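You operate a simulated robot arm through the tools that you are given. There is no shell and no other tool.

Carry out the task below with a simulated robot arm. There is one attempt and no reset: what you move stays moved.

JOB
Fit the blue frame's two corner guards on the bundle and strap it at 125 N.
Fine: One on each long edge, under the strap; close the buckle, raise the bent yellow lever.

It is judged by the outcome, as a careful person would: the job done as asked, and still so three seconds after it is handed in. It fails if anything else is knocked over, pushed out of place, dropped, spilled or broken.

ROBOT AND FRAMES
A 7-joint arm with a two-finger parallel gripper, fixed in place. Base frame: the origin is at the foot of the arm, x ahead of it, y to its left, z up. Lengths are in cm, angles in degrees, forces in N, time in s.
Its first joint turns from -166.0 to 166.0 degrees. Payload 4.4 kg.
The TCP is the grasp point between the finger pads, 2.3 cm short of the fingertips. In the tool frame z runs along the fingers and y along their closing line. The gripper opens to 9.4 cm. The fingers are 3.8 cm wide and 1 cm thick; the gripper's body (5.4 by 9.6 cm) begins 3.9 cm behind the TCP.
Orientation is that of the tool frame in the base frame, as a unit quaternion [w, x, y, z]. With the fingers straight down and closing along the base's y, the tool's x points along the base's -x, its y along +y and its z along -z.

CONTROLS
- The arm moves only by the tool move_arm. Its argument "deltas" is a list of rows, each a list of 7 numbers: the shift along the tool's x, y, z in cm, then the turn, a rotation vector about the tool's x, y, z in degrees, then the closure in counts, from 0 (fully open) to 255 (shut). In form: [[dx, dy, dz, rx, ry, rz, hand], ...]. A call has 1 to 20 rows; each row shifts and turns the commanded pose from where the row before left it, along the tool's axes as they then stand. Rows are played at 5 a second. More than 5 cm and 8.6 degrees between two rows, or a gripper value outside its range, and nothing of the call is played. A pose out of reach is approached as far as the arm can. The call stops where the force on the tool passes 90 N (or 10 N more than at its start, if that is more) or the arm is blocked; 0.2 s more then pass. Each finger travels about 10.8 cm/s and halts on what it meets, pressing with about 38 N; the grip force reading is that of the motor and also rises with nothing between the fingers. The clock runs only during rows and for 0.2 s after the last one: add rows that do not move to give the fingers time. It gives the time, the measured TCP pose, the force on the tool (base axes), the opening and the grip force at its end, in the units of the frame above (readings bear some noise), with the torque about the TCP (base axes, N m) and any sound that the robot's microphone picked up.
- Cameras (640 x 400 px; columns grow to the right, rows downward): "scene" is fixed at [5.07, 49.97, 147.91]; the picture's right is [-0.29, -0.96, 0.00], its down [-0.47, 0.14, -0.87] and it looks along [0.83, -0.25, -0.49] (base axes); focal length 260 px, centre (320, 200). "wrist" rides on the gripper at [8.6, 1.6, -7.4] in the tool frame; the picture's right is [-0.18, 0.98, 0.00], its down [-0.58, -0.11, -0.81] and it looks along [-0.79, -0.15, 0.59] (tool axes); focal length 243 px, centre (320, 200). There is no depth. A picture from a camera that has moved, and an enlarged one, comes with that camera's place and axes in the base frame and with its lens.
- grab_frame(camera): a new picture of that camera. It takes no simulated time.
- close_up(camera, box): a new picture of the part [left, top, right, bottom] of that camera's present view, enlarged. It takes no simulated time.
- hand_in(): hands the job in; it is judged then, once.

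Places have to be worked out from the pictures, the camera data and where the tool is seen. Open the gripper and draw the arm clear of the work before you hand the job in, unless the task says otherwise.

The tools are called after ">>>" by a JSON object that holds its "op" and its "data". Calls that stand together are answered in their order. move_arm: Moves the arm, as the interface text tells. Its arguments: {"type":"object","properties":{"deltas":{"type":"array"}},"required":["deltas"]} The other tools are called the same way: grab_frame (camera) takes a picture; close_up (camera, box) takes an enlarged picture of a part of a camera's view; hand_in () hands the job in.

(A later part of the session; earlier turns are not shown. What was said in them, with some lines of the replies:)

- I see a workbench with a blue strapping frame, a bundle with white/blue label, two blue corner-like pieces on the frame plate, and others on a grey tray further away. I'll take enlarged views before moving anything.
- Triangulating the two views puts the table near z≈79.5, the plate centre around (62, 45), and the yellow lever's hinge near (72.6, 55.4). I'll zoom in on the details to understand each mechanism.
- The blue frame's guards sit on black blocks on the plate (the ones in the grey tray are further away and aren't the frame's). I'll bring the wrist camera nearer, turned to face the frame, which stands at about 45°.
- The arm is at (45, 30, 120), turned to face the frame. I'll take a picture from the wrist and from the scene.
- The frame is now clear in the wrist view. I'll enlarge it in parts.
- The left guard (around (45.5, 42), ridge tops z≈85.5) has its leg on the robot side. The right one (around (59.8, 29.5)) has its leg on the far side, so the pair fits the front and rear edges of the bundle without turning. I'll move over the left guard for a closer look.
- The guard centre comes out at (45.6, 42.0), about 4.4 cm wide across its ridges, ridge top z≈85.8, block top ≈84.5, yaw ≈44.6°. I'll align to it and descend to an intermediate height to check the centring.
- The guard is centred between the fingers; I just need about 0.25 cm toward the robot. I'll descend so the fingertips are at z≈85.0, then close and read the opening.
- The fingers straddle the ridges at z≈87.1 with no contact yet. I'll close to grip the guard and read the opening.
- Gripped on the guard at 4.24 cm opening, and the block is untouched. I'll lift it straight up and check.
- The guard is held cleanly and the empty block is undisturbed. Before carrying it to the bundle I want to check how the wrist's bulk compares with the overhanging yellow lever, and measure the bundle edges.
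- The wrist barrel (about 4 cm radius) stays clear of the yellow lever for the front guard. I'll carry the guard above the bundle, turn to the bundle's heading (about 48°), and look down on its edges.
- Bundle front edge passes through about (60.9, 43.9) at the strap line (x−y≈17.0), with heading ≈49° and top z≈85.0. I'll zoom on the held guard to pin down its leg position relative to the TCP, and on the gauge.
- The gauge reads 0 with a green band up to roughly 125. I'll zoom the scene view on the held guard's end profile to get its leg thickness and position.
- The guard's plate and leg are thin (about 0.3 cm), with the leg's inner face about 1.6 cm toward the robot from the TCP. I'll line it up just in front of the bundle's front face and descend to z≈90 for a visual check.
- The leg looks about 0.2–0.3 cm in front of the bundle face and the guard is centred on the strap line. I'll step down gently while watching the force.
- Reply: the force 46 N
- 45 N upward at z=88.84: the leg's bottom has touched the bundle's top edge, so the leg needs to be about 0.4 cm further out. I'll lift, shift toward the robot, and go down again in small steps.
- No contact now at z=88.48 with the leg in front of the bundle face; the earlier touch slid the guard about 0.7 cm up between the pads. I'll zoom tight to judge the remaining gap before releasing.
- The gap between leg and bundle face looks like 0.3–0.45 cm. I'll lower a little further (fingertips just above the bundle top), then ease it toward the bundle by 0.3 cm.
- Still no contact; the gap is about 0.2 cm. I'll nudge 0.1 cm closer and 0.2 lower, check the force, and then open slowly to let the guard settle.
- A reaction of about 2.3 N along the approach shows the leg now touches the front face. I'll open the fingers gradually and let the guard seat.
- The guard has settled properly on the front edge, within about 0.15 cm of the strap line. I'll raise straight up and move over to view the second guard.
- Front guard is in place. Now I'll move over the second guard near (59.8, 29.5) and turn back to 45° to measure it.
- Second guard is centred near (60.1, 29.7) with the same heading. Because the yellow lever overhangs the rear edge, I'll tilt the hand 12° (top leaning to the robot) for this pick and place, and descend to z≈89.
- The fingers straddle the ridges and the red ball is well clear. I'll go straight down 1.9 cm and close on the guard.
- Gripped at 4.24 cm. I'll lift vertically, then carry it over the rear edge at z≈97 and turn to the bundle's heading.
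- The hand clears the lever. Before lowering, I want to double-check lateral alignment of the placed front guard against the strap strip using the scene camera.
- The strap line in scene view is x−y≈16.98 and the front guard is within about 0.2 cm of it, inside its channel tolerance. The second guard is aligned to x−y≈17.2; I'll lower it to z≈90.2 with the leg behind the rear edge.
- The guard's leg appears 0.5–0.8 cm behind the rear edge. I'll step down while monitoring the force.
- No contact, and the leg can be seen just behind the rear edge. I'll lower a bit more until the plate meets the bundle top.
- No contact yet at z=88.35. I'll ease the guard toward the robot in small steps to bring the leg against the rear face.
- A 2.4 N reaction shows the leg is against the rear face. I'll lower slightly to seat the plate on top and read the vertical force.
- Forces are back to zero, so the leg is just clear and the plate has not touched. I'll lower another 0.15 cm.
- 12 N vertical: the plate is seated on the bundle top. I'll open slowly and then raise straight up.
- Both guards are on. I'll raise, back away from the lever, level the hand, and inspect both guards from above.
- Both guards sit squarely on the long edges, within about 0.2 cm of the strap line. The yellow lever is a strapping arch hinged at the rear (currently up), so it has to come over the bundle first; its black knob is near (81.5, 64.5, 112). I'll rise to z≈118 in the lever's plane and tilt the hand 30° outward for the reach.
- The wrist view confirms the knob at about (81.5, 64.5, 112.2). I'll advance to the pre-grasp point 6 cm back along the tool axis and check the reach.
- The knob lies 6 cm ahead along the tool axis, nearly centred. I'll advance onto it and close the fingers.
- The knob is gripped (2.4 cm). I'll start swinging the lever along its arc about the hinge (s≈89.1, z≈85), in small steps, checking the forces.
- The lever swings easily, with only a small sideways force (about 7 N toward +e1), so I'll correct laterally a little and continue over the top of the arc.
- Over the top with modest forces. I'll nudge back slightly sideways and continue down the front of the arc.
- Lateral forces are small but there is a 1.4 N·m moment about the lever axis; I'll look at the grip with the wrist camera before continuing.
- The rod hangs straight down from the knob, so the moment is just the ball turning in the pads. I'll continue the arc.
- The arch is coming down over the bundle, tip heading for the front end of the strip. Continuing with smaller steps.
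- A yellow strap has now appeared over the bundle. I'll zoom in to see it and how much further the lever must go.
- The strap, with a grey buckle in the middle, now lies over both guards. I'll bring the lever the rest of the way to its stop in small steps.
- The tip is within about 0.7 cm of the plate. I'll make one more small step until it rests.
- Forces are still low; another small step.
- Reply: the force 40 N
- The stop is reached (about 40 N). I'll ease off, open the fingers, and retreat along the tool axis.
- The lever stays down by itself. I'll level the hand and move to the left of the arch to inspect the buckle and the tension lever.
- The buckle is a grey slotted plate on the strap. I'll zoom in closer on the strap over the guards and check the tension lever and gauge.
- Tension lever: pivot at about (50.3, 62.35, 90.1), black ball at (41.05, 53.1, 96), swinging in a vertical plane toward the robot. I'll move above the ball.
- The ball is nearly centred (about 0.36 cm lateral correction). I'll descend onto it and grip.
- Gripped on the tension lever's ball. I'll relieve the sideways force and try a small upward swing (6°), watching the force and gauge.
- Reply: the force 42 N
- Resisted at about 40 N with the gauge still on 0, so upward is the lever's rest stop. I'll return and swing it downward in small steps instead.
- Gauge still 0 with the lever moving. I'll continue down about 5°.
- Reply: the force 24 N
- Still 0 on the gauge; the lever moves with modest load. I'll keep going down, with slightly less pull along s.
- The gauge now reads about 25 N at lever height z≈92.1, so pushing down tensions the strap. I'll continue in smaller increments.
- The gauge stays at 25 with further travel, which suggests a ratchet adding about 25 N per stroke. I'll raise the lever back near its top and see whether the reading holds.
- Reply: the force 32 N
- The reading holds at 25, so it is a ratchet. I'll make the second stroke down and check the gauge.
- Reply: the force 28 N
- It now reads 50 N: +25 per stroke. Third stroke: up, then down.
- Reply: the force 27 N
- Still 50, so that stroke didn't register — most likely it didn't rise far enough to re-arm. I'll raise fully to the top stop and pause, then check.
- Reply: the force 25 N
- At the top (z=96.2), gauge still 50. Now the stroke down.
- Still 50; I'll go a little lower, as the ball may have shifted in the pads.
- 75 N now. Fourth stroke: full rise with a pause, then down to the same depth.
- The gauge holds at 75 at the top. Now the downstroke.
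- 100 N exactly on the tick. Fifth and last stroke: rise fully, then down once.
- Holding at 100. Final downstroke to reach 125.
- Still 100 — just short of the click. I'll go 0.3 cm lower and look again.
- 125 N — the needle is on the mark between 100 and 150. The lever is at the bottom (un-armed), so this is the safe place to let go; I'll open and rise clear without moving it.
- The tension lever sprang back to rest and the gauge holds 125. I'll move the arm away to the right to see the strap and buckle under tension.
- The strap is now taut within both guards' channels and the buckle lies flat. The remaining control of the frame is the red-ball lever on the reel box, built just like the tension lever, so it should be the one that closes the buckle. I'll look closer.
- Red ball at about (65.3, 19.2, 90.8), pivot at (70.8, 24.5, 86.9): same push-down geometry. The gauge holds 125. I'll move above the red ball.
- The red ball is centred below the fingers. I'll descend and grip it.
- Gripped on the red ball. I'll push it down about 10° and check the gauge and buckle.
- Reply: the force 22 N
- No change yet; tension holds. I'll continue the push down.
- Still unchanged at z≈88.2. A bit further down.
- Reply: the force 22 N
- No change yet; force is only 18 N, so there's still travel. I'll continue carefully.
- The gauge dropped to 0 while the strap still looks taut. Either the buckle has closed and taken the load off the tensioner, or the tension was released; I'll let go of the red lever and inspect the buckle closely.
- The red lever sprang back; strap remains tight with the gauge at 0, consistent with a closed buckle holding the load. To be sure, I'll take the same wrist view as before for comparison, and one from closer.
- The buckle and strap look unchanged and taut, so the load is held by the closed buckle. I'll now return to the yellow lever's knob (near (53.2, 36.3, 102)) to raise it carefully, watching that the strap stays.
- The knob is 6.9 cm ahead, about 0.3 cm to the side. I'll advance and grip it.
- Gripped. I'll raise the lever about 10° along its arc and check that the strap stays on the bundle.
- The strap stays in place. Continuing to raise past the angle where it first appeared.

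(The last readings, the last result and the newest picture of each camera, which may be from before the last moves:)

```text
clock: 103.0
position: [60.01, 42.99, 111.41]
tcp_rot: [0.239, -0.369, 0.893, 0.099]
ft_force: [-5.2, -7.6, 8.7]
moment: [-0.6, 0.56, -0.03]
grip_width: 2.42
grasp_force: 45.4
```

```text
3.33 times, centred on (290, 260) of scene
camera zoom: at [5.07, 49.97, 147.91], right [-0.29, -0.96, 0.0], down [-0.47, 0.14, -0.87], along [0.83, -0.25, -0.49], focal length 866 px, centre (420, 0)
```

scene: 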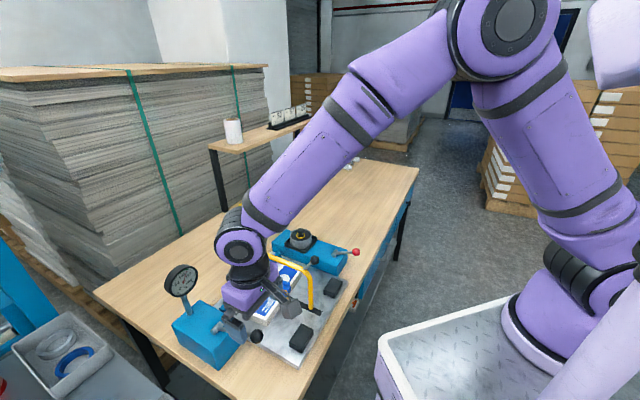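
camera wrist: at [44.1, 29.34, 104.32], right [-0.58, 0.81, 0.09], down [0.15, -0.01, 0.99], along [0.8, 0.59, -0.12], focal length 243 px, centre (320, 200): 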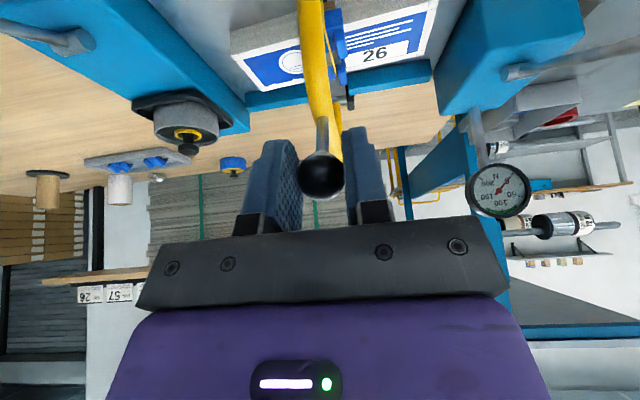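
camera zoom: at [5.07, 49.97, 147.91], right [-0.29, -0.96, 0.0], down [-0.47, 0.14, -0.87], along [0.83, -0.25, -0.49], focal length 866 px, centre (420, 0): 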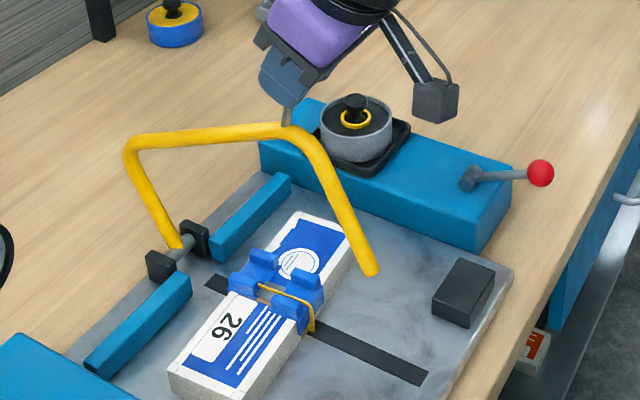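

The strap remains on the bundle with the lever well up, so the buckle is closed. Continuing the arc upward.

>>> {"op": "move_arm", "data": {"deltas": [[-2.699, 0, 0.046, 0, 0, 0, 230], [-2.684, 0, 0.291, 0, 0, 0, 230], [-2.643, 0, 0.522, 0, 0, 0, 230], [-2.585, 0, 0.742, 0, 0, 0, 230], [-2.522, 0, 0.971, 0, 0, 0, 230], [0, 0, 0, 0, 0, 0, 230]]}}

>>> {"op": "close_up", "data": {"camera": "scene", "box": [150, 130, 350, 330]}}

```text
clock: 104.4
position: [68.98, 51.93, 115.66]
tcp_rot: [0.24, -0.37, 0.892, 0.1]
ft_force: [10.2, -11.6, 1.9]
moment: [-0.29, 0.05, -0.1]
grip_width: 2.44
grasp_force: 45.1
```

```text
2.00 times, centred on (250, 230) of scene
camera zoom: at [5.07, 49.97, 147.91], right [-0.29, -0.96, 0.0], down [-0.47, 0.14, -0.87], along [0.83, -0.25, -0.49], focal length 519 px, centre (460, 140)
```

zoom: 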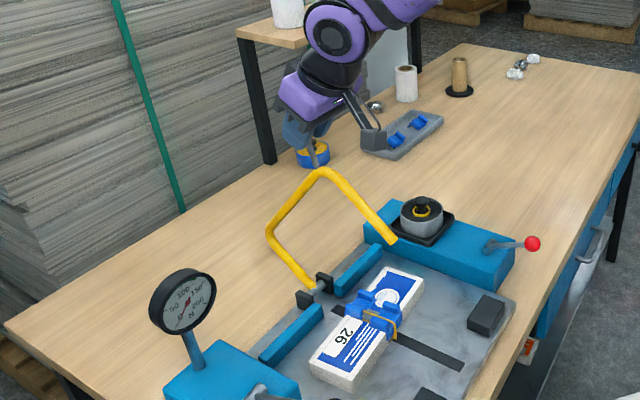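

Going over the top; a small lateral correction and continue to the back.

>>> {"op": "move_arm", "data": {"deltas": [[-2.42, -0.06, 1.189, 0, 0, 0, 230], [-2.305, -0.03, 1.388, 0, 0, 0, 230], [-2.176, 0, 1.591, 0, 0, 0, 230], [-2.035, 0, 1.775, 0, 0, 0, 230], [-1.873, 0, 1.936, 0, 0, 0, 230], [0, 0, 0, 0, 0, 0, 230]]}}

>>> {"op": "close_up", "data": {"camera": "scene", "box": [150, 130, 350, 330]}}

```text
clock: 105.8
position: [78.52, 61.53, 114.25]
tcp_rot: [0.24, -0.369, 0.892, 0.099]
ft_force: [10.5, -3.7, -1.4]
moment: [0.96, -0.9, -0.09]
grip_width: 2.48
grasp_force: 45.3
```

```text
2.00 times, centred on (250, 230) of scene
camera zoom: at [5.07, 49.97, 147.91], right [-0.29, -0.96, 0.0], down [-0.47, 0.14, -0.87], along [0.83, -0.25, -0.49], focal length 519 px, centre (460, 140)
```

zoom: 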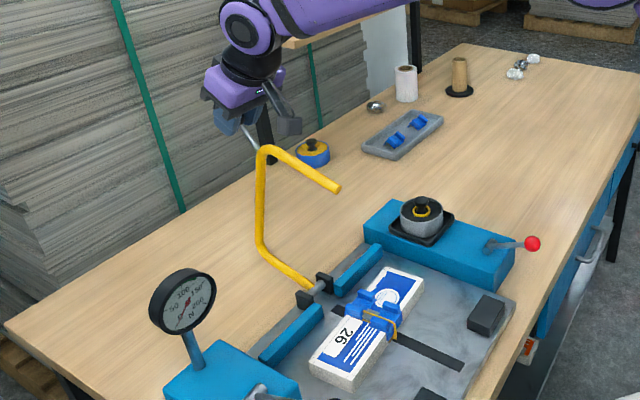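

Nearly at the original resting place. Two more steps to bring it fully back to (81.6, 64.6, 112.2).

>>> {"op": "move_arm", "data": {"deltas": [[-1.689, -0.04, 2.095, 0, 0, 0, 230], [-1.129, 0, 1.645, 0, 0, 0, 230], [0, 0, 0, 0, 0, 0, 230], [0, 0, 0, 0, 0, 0, 230]]}}

>>> {"op": "close_up", "data": {"camera": "scene", "box": [150, 130, 350, 330]}}

```text
clock: 106.8
position: [81.29, 64.46, 112.54]
tcp_rot: [0.239, -0.37, 0.892, 0.099]
ft_force: [5.8, -16.5, 3.9]
moment: [0.13, -0.2, -0.11]
grip_width: 2.45
grasp_force: 44.2
```

```text
2.00 times, centred on (250, 230) of scene
camera zoom: at [5.07, 49.97, 147.91], right [-0.29, -0.96, 0.0], down [-0.47, 0.14, -0.87], along [0.83, -0.25, -0.49], focal length 519 px, centre (460, 140)
```

zoom: 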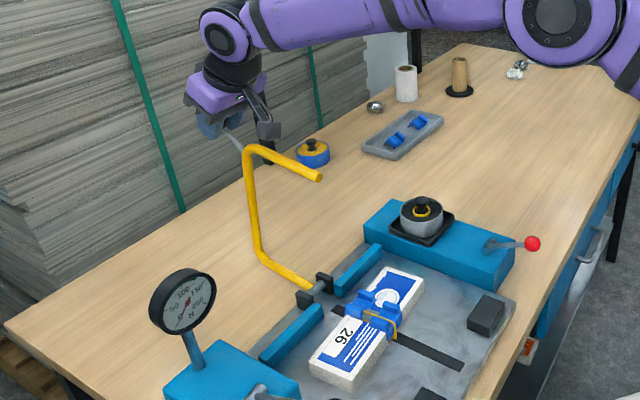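

Within 0.3 cm of its original rest and meeting light resistance. One more small nudge, then I'll open and retreat along the tool axis.

>>> {"op": "move_arm", "data": {"deltas": [[-0.1, -0.1, 0.25, 0, 0, 0, 230], [0, 0, 0, 0, 0, 0, 230], [0, 0, 0, 0, 0, 0, 200], [0, 0, 0, 0, 0, 0, 150], [0, 0, 0, 0, 0, 0, 80], [0, 0, 0, 0, 0, 0, 0], [0, 0, 0, 0, 0, 0, 0], [0, 0, -3, 0, 0, 0, 0], [0, 0, -4, 0, 0, 0, 0], [0, 0, -2, 0, 0, 0, 0], [0, 0, 0, 0, 0, 0, 0]]}}

>>> {"op": "close_up", "data": {"camera": "scene", "box": [150, 130, 350, 330]}}

>>> {"op": "close_up", "data": {"camera": "scene", "box": [255, 262, 315, 310]}}

```text
clock: 109.2
position: [78.39, 61.45, 120.16]
tcp_rot: [0.239, -0.371, 0.892, 0.099]
ft_force: [0.1, 0.4, -0.6]
moment: [0.01, 0.02, 0.02]
grip_width: 9.42
grasp_force: 0.0
```

```text
2.00 times, centred on (250, 230) of scene
camera zoom: at [5.07, 49.97, 147.91], right [-0.29, -0.96, 0.0], down [-0.47, 0.14, -0.87], along [0.83, -0.25, -0.49], focal length 519 px, centre (460, 140)
```

zoom: 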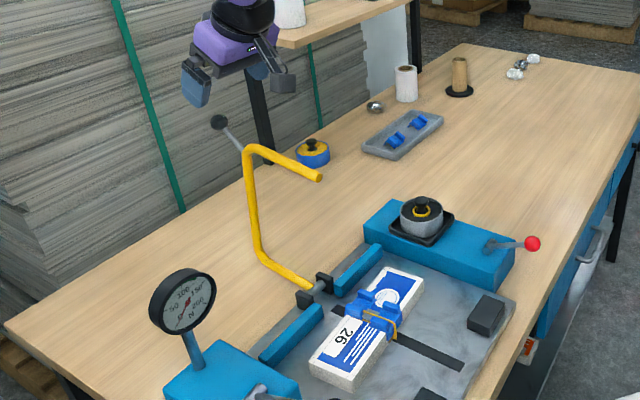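

```text
8.33 times, centred on (285, 286) of scene
camera zoom: at [5.07, 49.97, 147.91], right [-0.29, -0.96, 0.0], down [-0.47, 0.14, -0.87], along [0.83, -0.25, -0.49], focal length 2164 px, centre (612, -517)
```

zoom: 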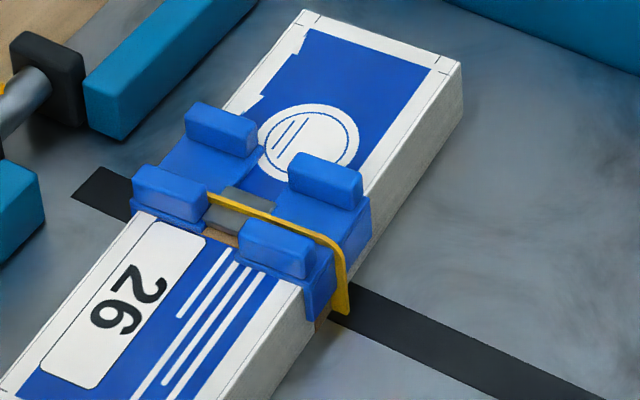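

The lever is back at rest, the strap and guards are in place. I'll draw the arm back at height and level it for a final inspection.

>>> {"op": "move_arm", "data": {"deltas": [[3.61, 0, -2.08, 0, 0, 0, 0], [3.61, 0, -2.08, 0, 0, 0, 0], [3.61, 0, -2.08, 0, 0, 0, 0], [3.61, 0, -2.08, 0, 0, 0, 0], [3.61, 0, -2.08, 0, 7.5, 0, 0], [3.61, 0, -2.08, 0, 7.5, 0, 0], [0, 0, 0, 0, 7.5, 0, 0], [0, 0, 0, 0, 7.5, 0, 0], [0, 0, 3, 0, 0, 0, 0], [0, 0, 3, 0, 0, 0, 0], [0, 0, 0, 0, 0, 0, 0], [0, 0, 0, 0, 0, 0, 0]]}}

>>> {"op": "grab_frame", "data": {"camera": "wrist"}}

>>> {"op": "grab_frame", "data": {"camera": "scene"}}

```text
clock: 111.8
position: [60.65, 43.72, 114.57]
tcp_rot: [0.001, -0.384, 0.923, 0.0]
ft_force: [-0.6, 0.7, 0.0]
moment: [0.0, 0.0, -0.05]
grip_width: 9.39
grasp_force: 0.0
```

```text
taken
camera wrist: at [53.32, 38.68, 122.07], right [-0.57, 0.82, 0.0], down [0.49, 0.33, 0.81], along [0.66, 0.46, -0.59], focal length 243 px, centre (320, 200)
```

wrist: 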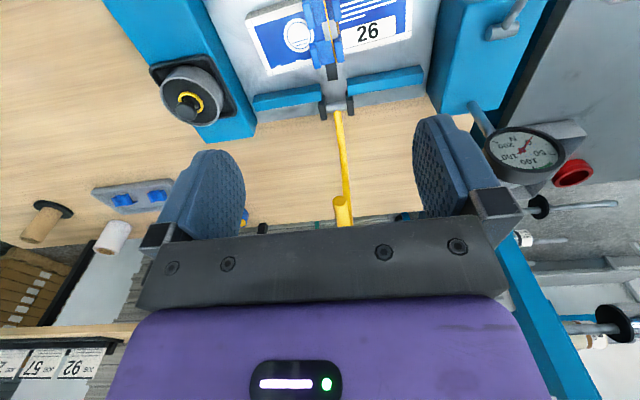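

```text
taken
```

scene: 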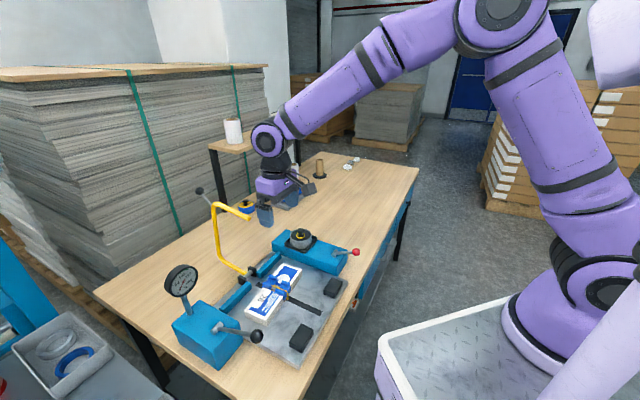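

I'll back off a little more and lower for a closer look at the strap, guards and buckle.

>>> {"op": "move_arm", "data": {"deltas": [[3.5, 0, 3, 0, 0, 0, 0], [3.5, 0, 3, 0, 0, 0, 0], [2.0, 0, 3, 0, 0, 0, 0], [0, 0, 0, 0, 0, 0, 0], [0, 0, 0, 0, 0, 0, 0]]}}

>>> {"op": "grab_frame", "data": {"camera": "wrist"}}

>>> {"op": "close_up", "data": {"camera": "wrist", "box": [290, 60, 370, 150]}}

>>> {"op": "close_up", "data": {"camera": "wrist", "box": [240, 40, 420, 170]}}

```text
clock: 113.0
position: [54.34, 37.37, 105.61]
tcp_rot: [-0.001, -0.382, 0.924, 0.001]
ft_force: [-0.6, -0.3, -0.1]
moment: [0.04, 0.02, 0.03]
grip_width: 9.4
grasp_force: 0.0
```

```text
taken
camera wrist: at [47.0, 32.15, 113.02], right [-0.57, 0.82, 0.0], down [0.49, 0.33, 0.81], along [0.67, 0.46, -0.59], focal length 243 px, centre (320, 200)
```

wrist: 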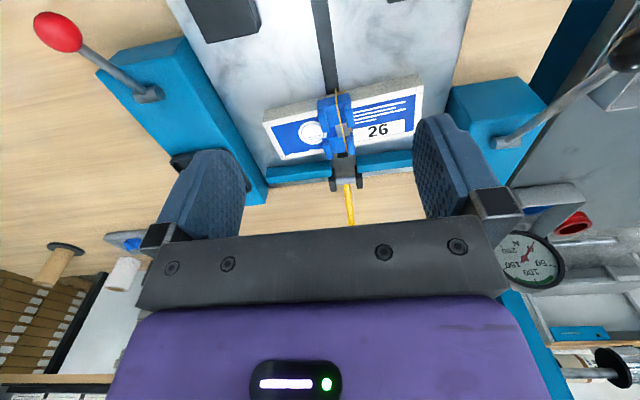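

```text
4.44 times, centred on (330, 105) of wrist
camera zoom: at [47.0, 32.15, 113.02], right [-0.57, 0.82, 0.0], down [0.49, 0.33, 0.81], along [0.67, 0.46, -0.59], focal length 1078 px, centre (276, 622)
```

zoom: 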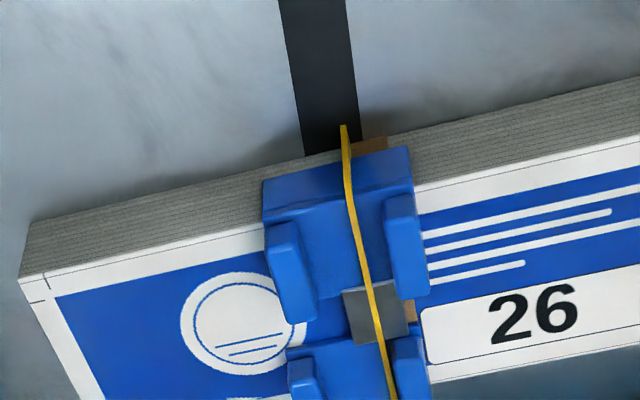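

```text
3.08 times, centred on (330, 105) of wrist
camera zoom: at [47.0, 32.15, 113.02], right [-0.57, 0.82, 0.0], down [0.49, 0.33, 0.81], along [0.67, 0.46, -0.59], focal length 746 px, centre (289, 492)
```

zoom: 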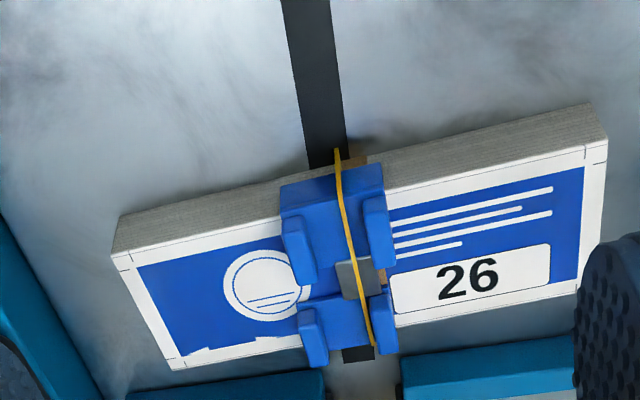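

The strap runs cleanly through both guards and stays taut. One last high zoom on the buckle, and a check of levers and surroundings, before handing in.

>>> {"op": "close_up", "data": {"camera": "wrist", "box": [325, 115, 365, 150]}}

>>> {"op": "close_up", "data": {"camera": "scene", "box": [270, 275, 294, 293]}}

>>> {"op": "close_up", "data": {"camera": "scene", "box": [150, 170, 370, 370]}}

```text
11.43 times, centred on (345, 132) of wrist
camera zoom: at [47.0, 32.15, 113.02], right [-0.57, 0.82, 0.0], down [0.49, 0.33, 0.81], along [0.67, 0.46, -0.59], focal length 2773 px, centre (34, 971)
```

zoom: 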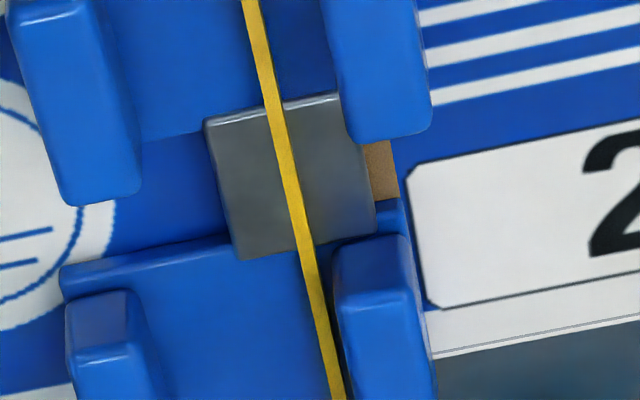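

```text
16.00 times, centred on (282, 284) of scene
camera zoom: at [5.07, 49.97, 147.91], right [-0.29, -0.96, 0.0], down [-0.47, 0.14, -0.87], along [0.83, -0.25, -0.49], focal length 4154 px, centre (928, -1144)
```

zoom: 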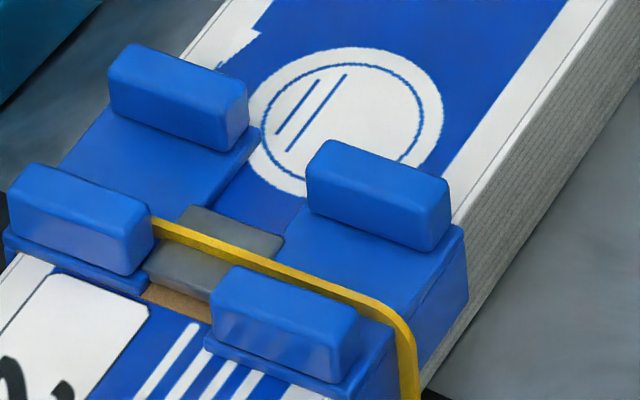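

```text
2.00 times, centred on (260, 270) of scene
camera zoom: at [5.07, 49.97, 147.91], right [-0.29, -0.96, 0.0], down [-0.47, 0.14, -0.87], along [0.83, -0.25, -0.49], focal length 519 px, centre (440, 60)
```

zoom: 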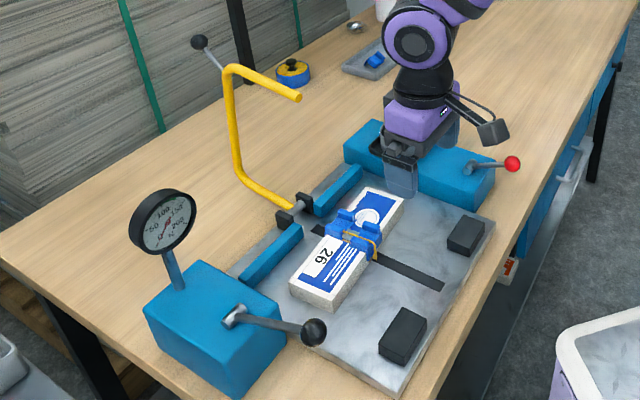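

All looks in order: guards on both long edges under the taut strap, buckle closed, yellow lever up, other levers at rest. I'll draw the arm well clear before handing in.

>>> {"op": "move_arm", "data": {"deltas": [[1, -1.5, -4, 0, 0, 0, 0], [1, -2, -4, 0, 0, 0, 0], [1, -2, -4, 0, 0, 0, 0], [1, -2, -4, 0, 0, 0, 0], [0, -2, -4, 0, 0, 0, 0], [0, 0, 0, 0, 0, 0, 0], [0, 0, 0, 0, 0, 0, 0], [0, 0, 0, 0, 0, 0, 0]]}}

>>> {"op": "grab_frame", "data": {"camera": "scene"}}

```text
clock: 114.8
position: [58.51, 27.72, 125.44]
tcp_rot: [0.0, -0.382, 0.924, -0.001]
ft_force: [-0.7, 0.3, 0.4]
moment: [-0.03, 0.03, 0.04]
grip_width: 9.41
grasp_force: 0.0
```

```text
taken
```

scene: 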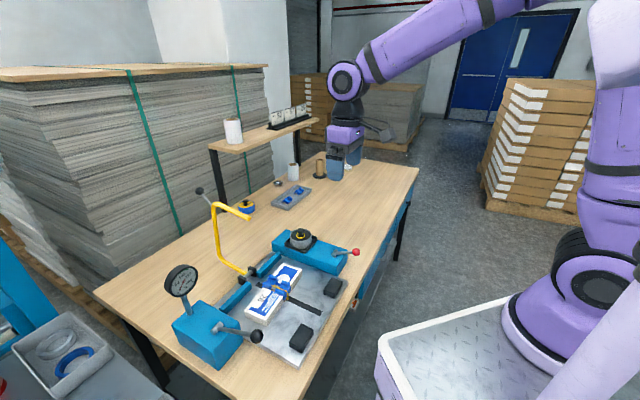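

The arm is clear, the gripper is open, and the bench is unchanged apart from the strapped bundle. Handing in.

>>> {"op": "hand_in", "data": {}}

```text
The job is handed in.
```

The bundle is strapped, with one corner guard under the strap on each long edge. I've handed the job in, but I couldn't confirm directly that the buckle closed or that the strap still holds 125 N.

- **Guards:** both of the blue frame's own guards are seated, and the strap runs between the ridges of each. The first guard caught the bundle's top edge at about 45 N on the way down and slid up in the fingers. I repositioned it before releasing it.
- **Tension:** the gauge read 125 N, reached in 25 N steps with the black-ball lever.
- **Buckle:** I pushed the red-ball lever down to close it. The gauge then dropped to 0 and the buckle looked no different. The strap stayed taut and stayed on the bundle when the yellow lever went up, so I took the buckle as closed and holding the load.
- **Yellow lever:** it was already up at the start. I swung it down to lay the strap over the bundle, then raised it back to where it was.

I saw nothing else on the bench knocked or moved. The arm is clear with the gripper open.
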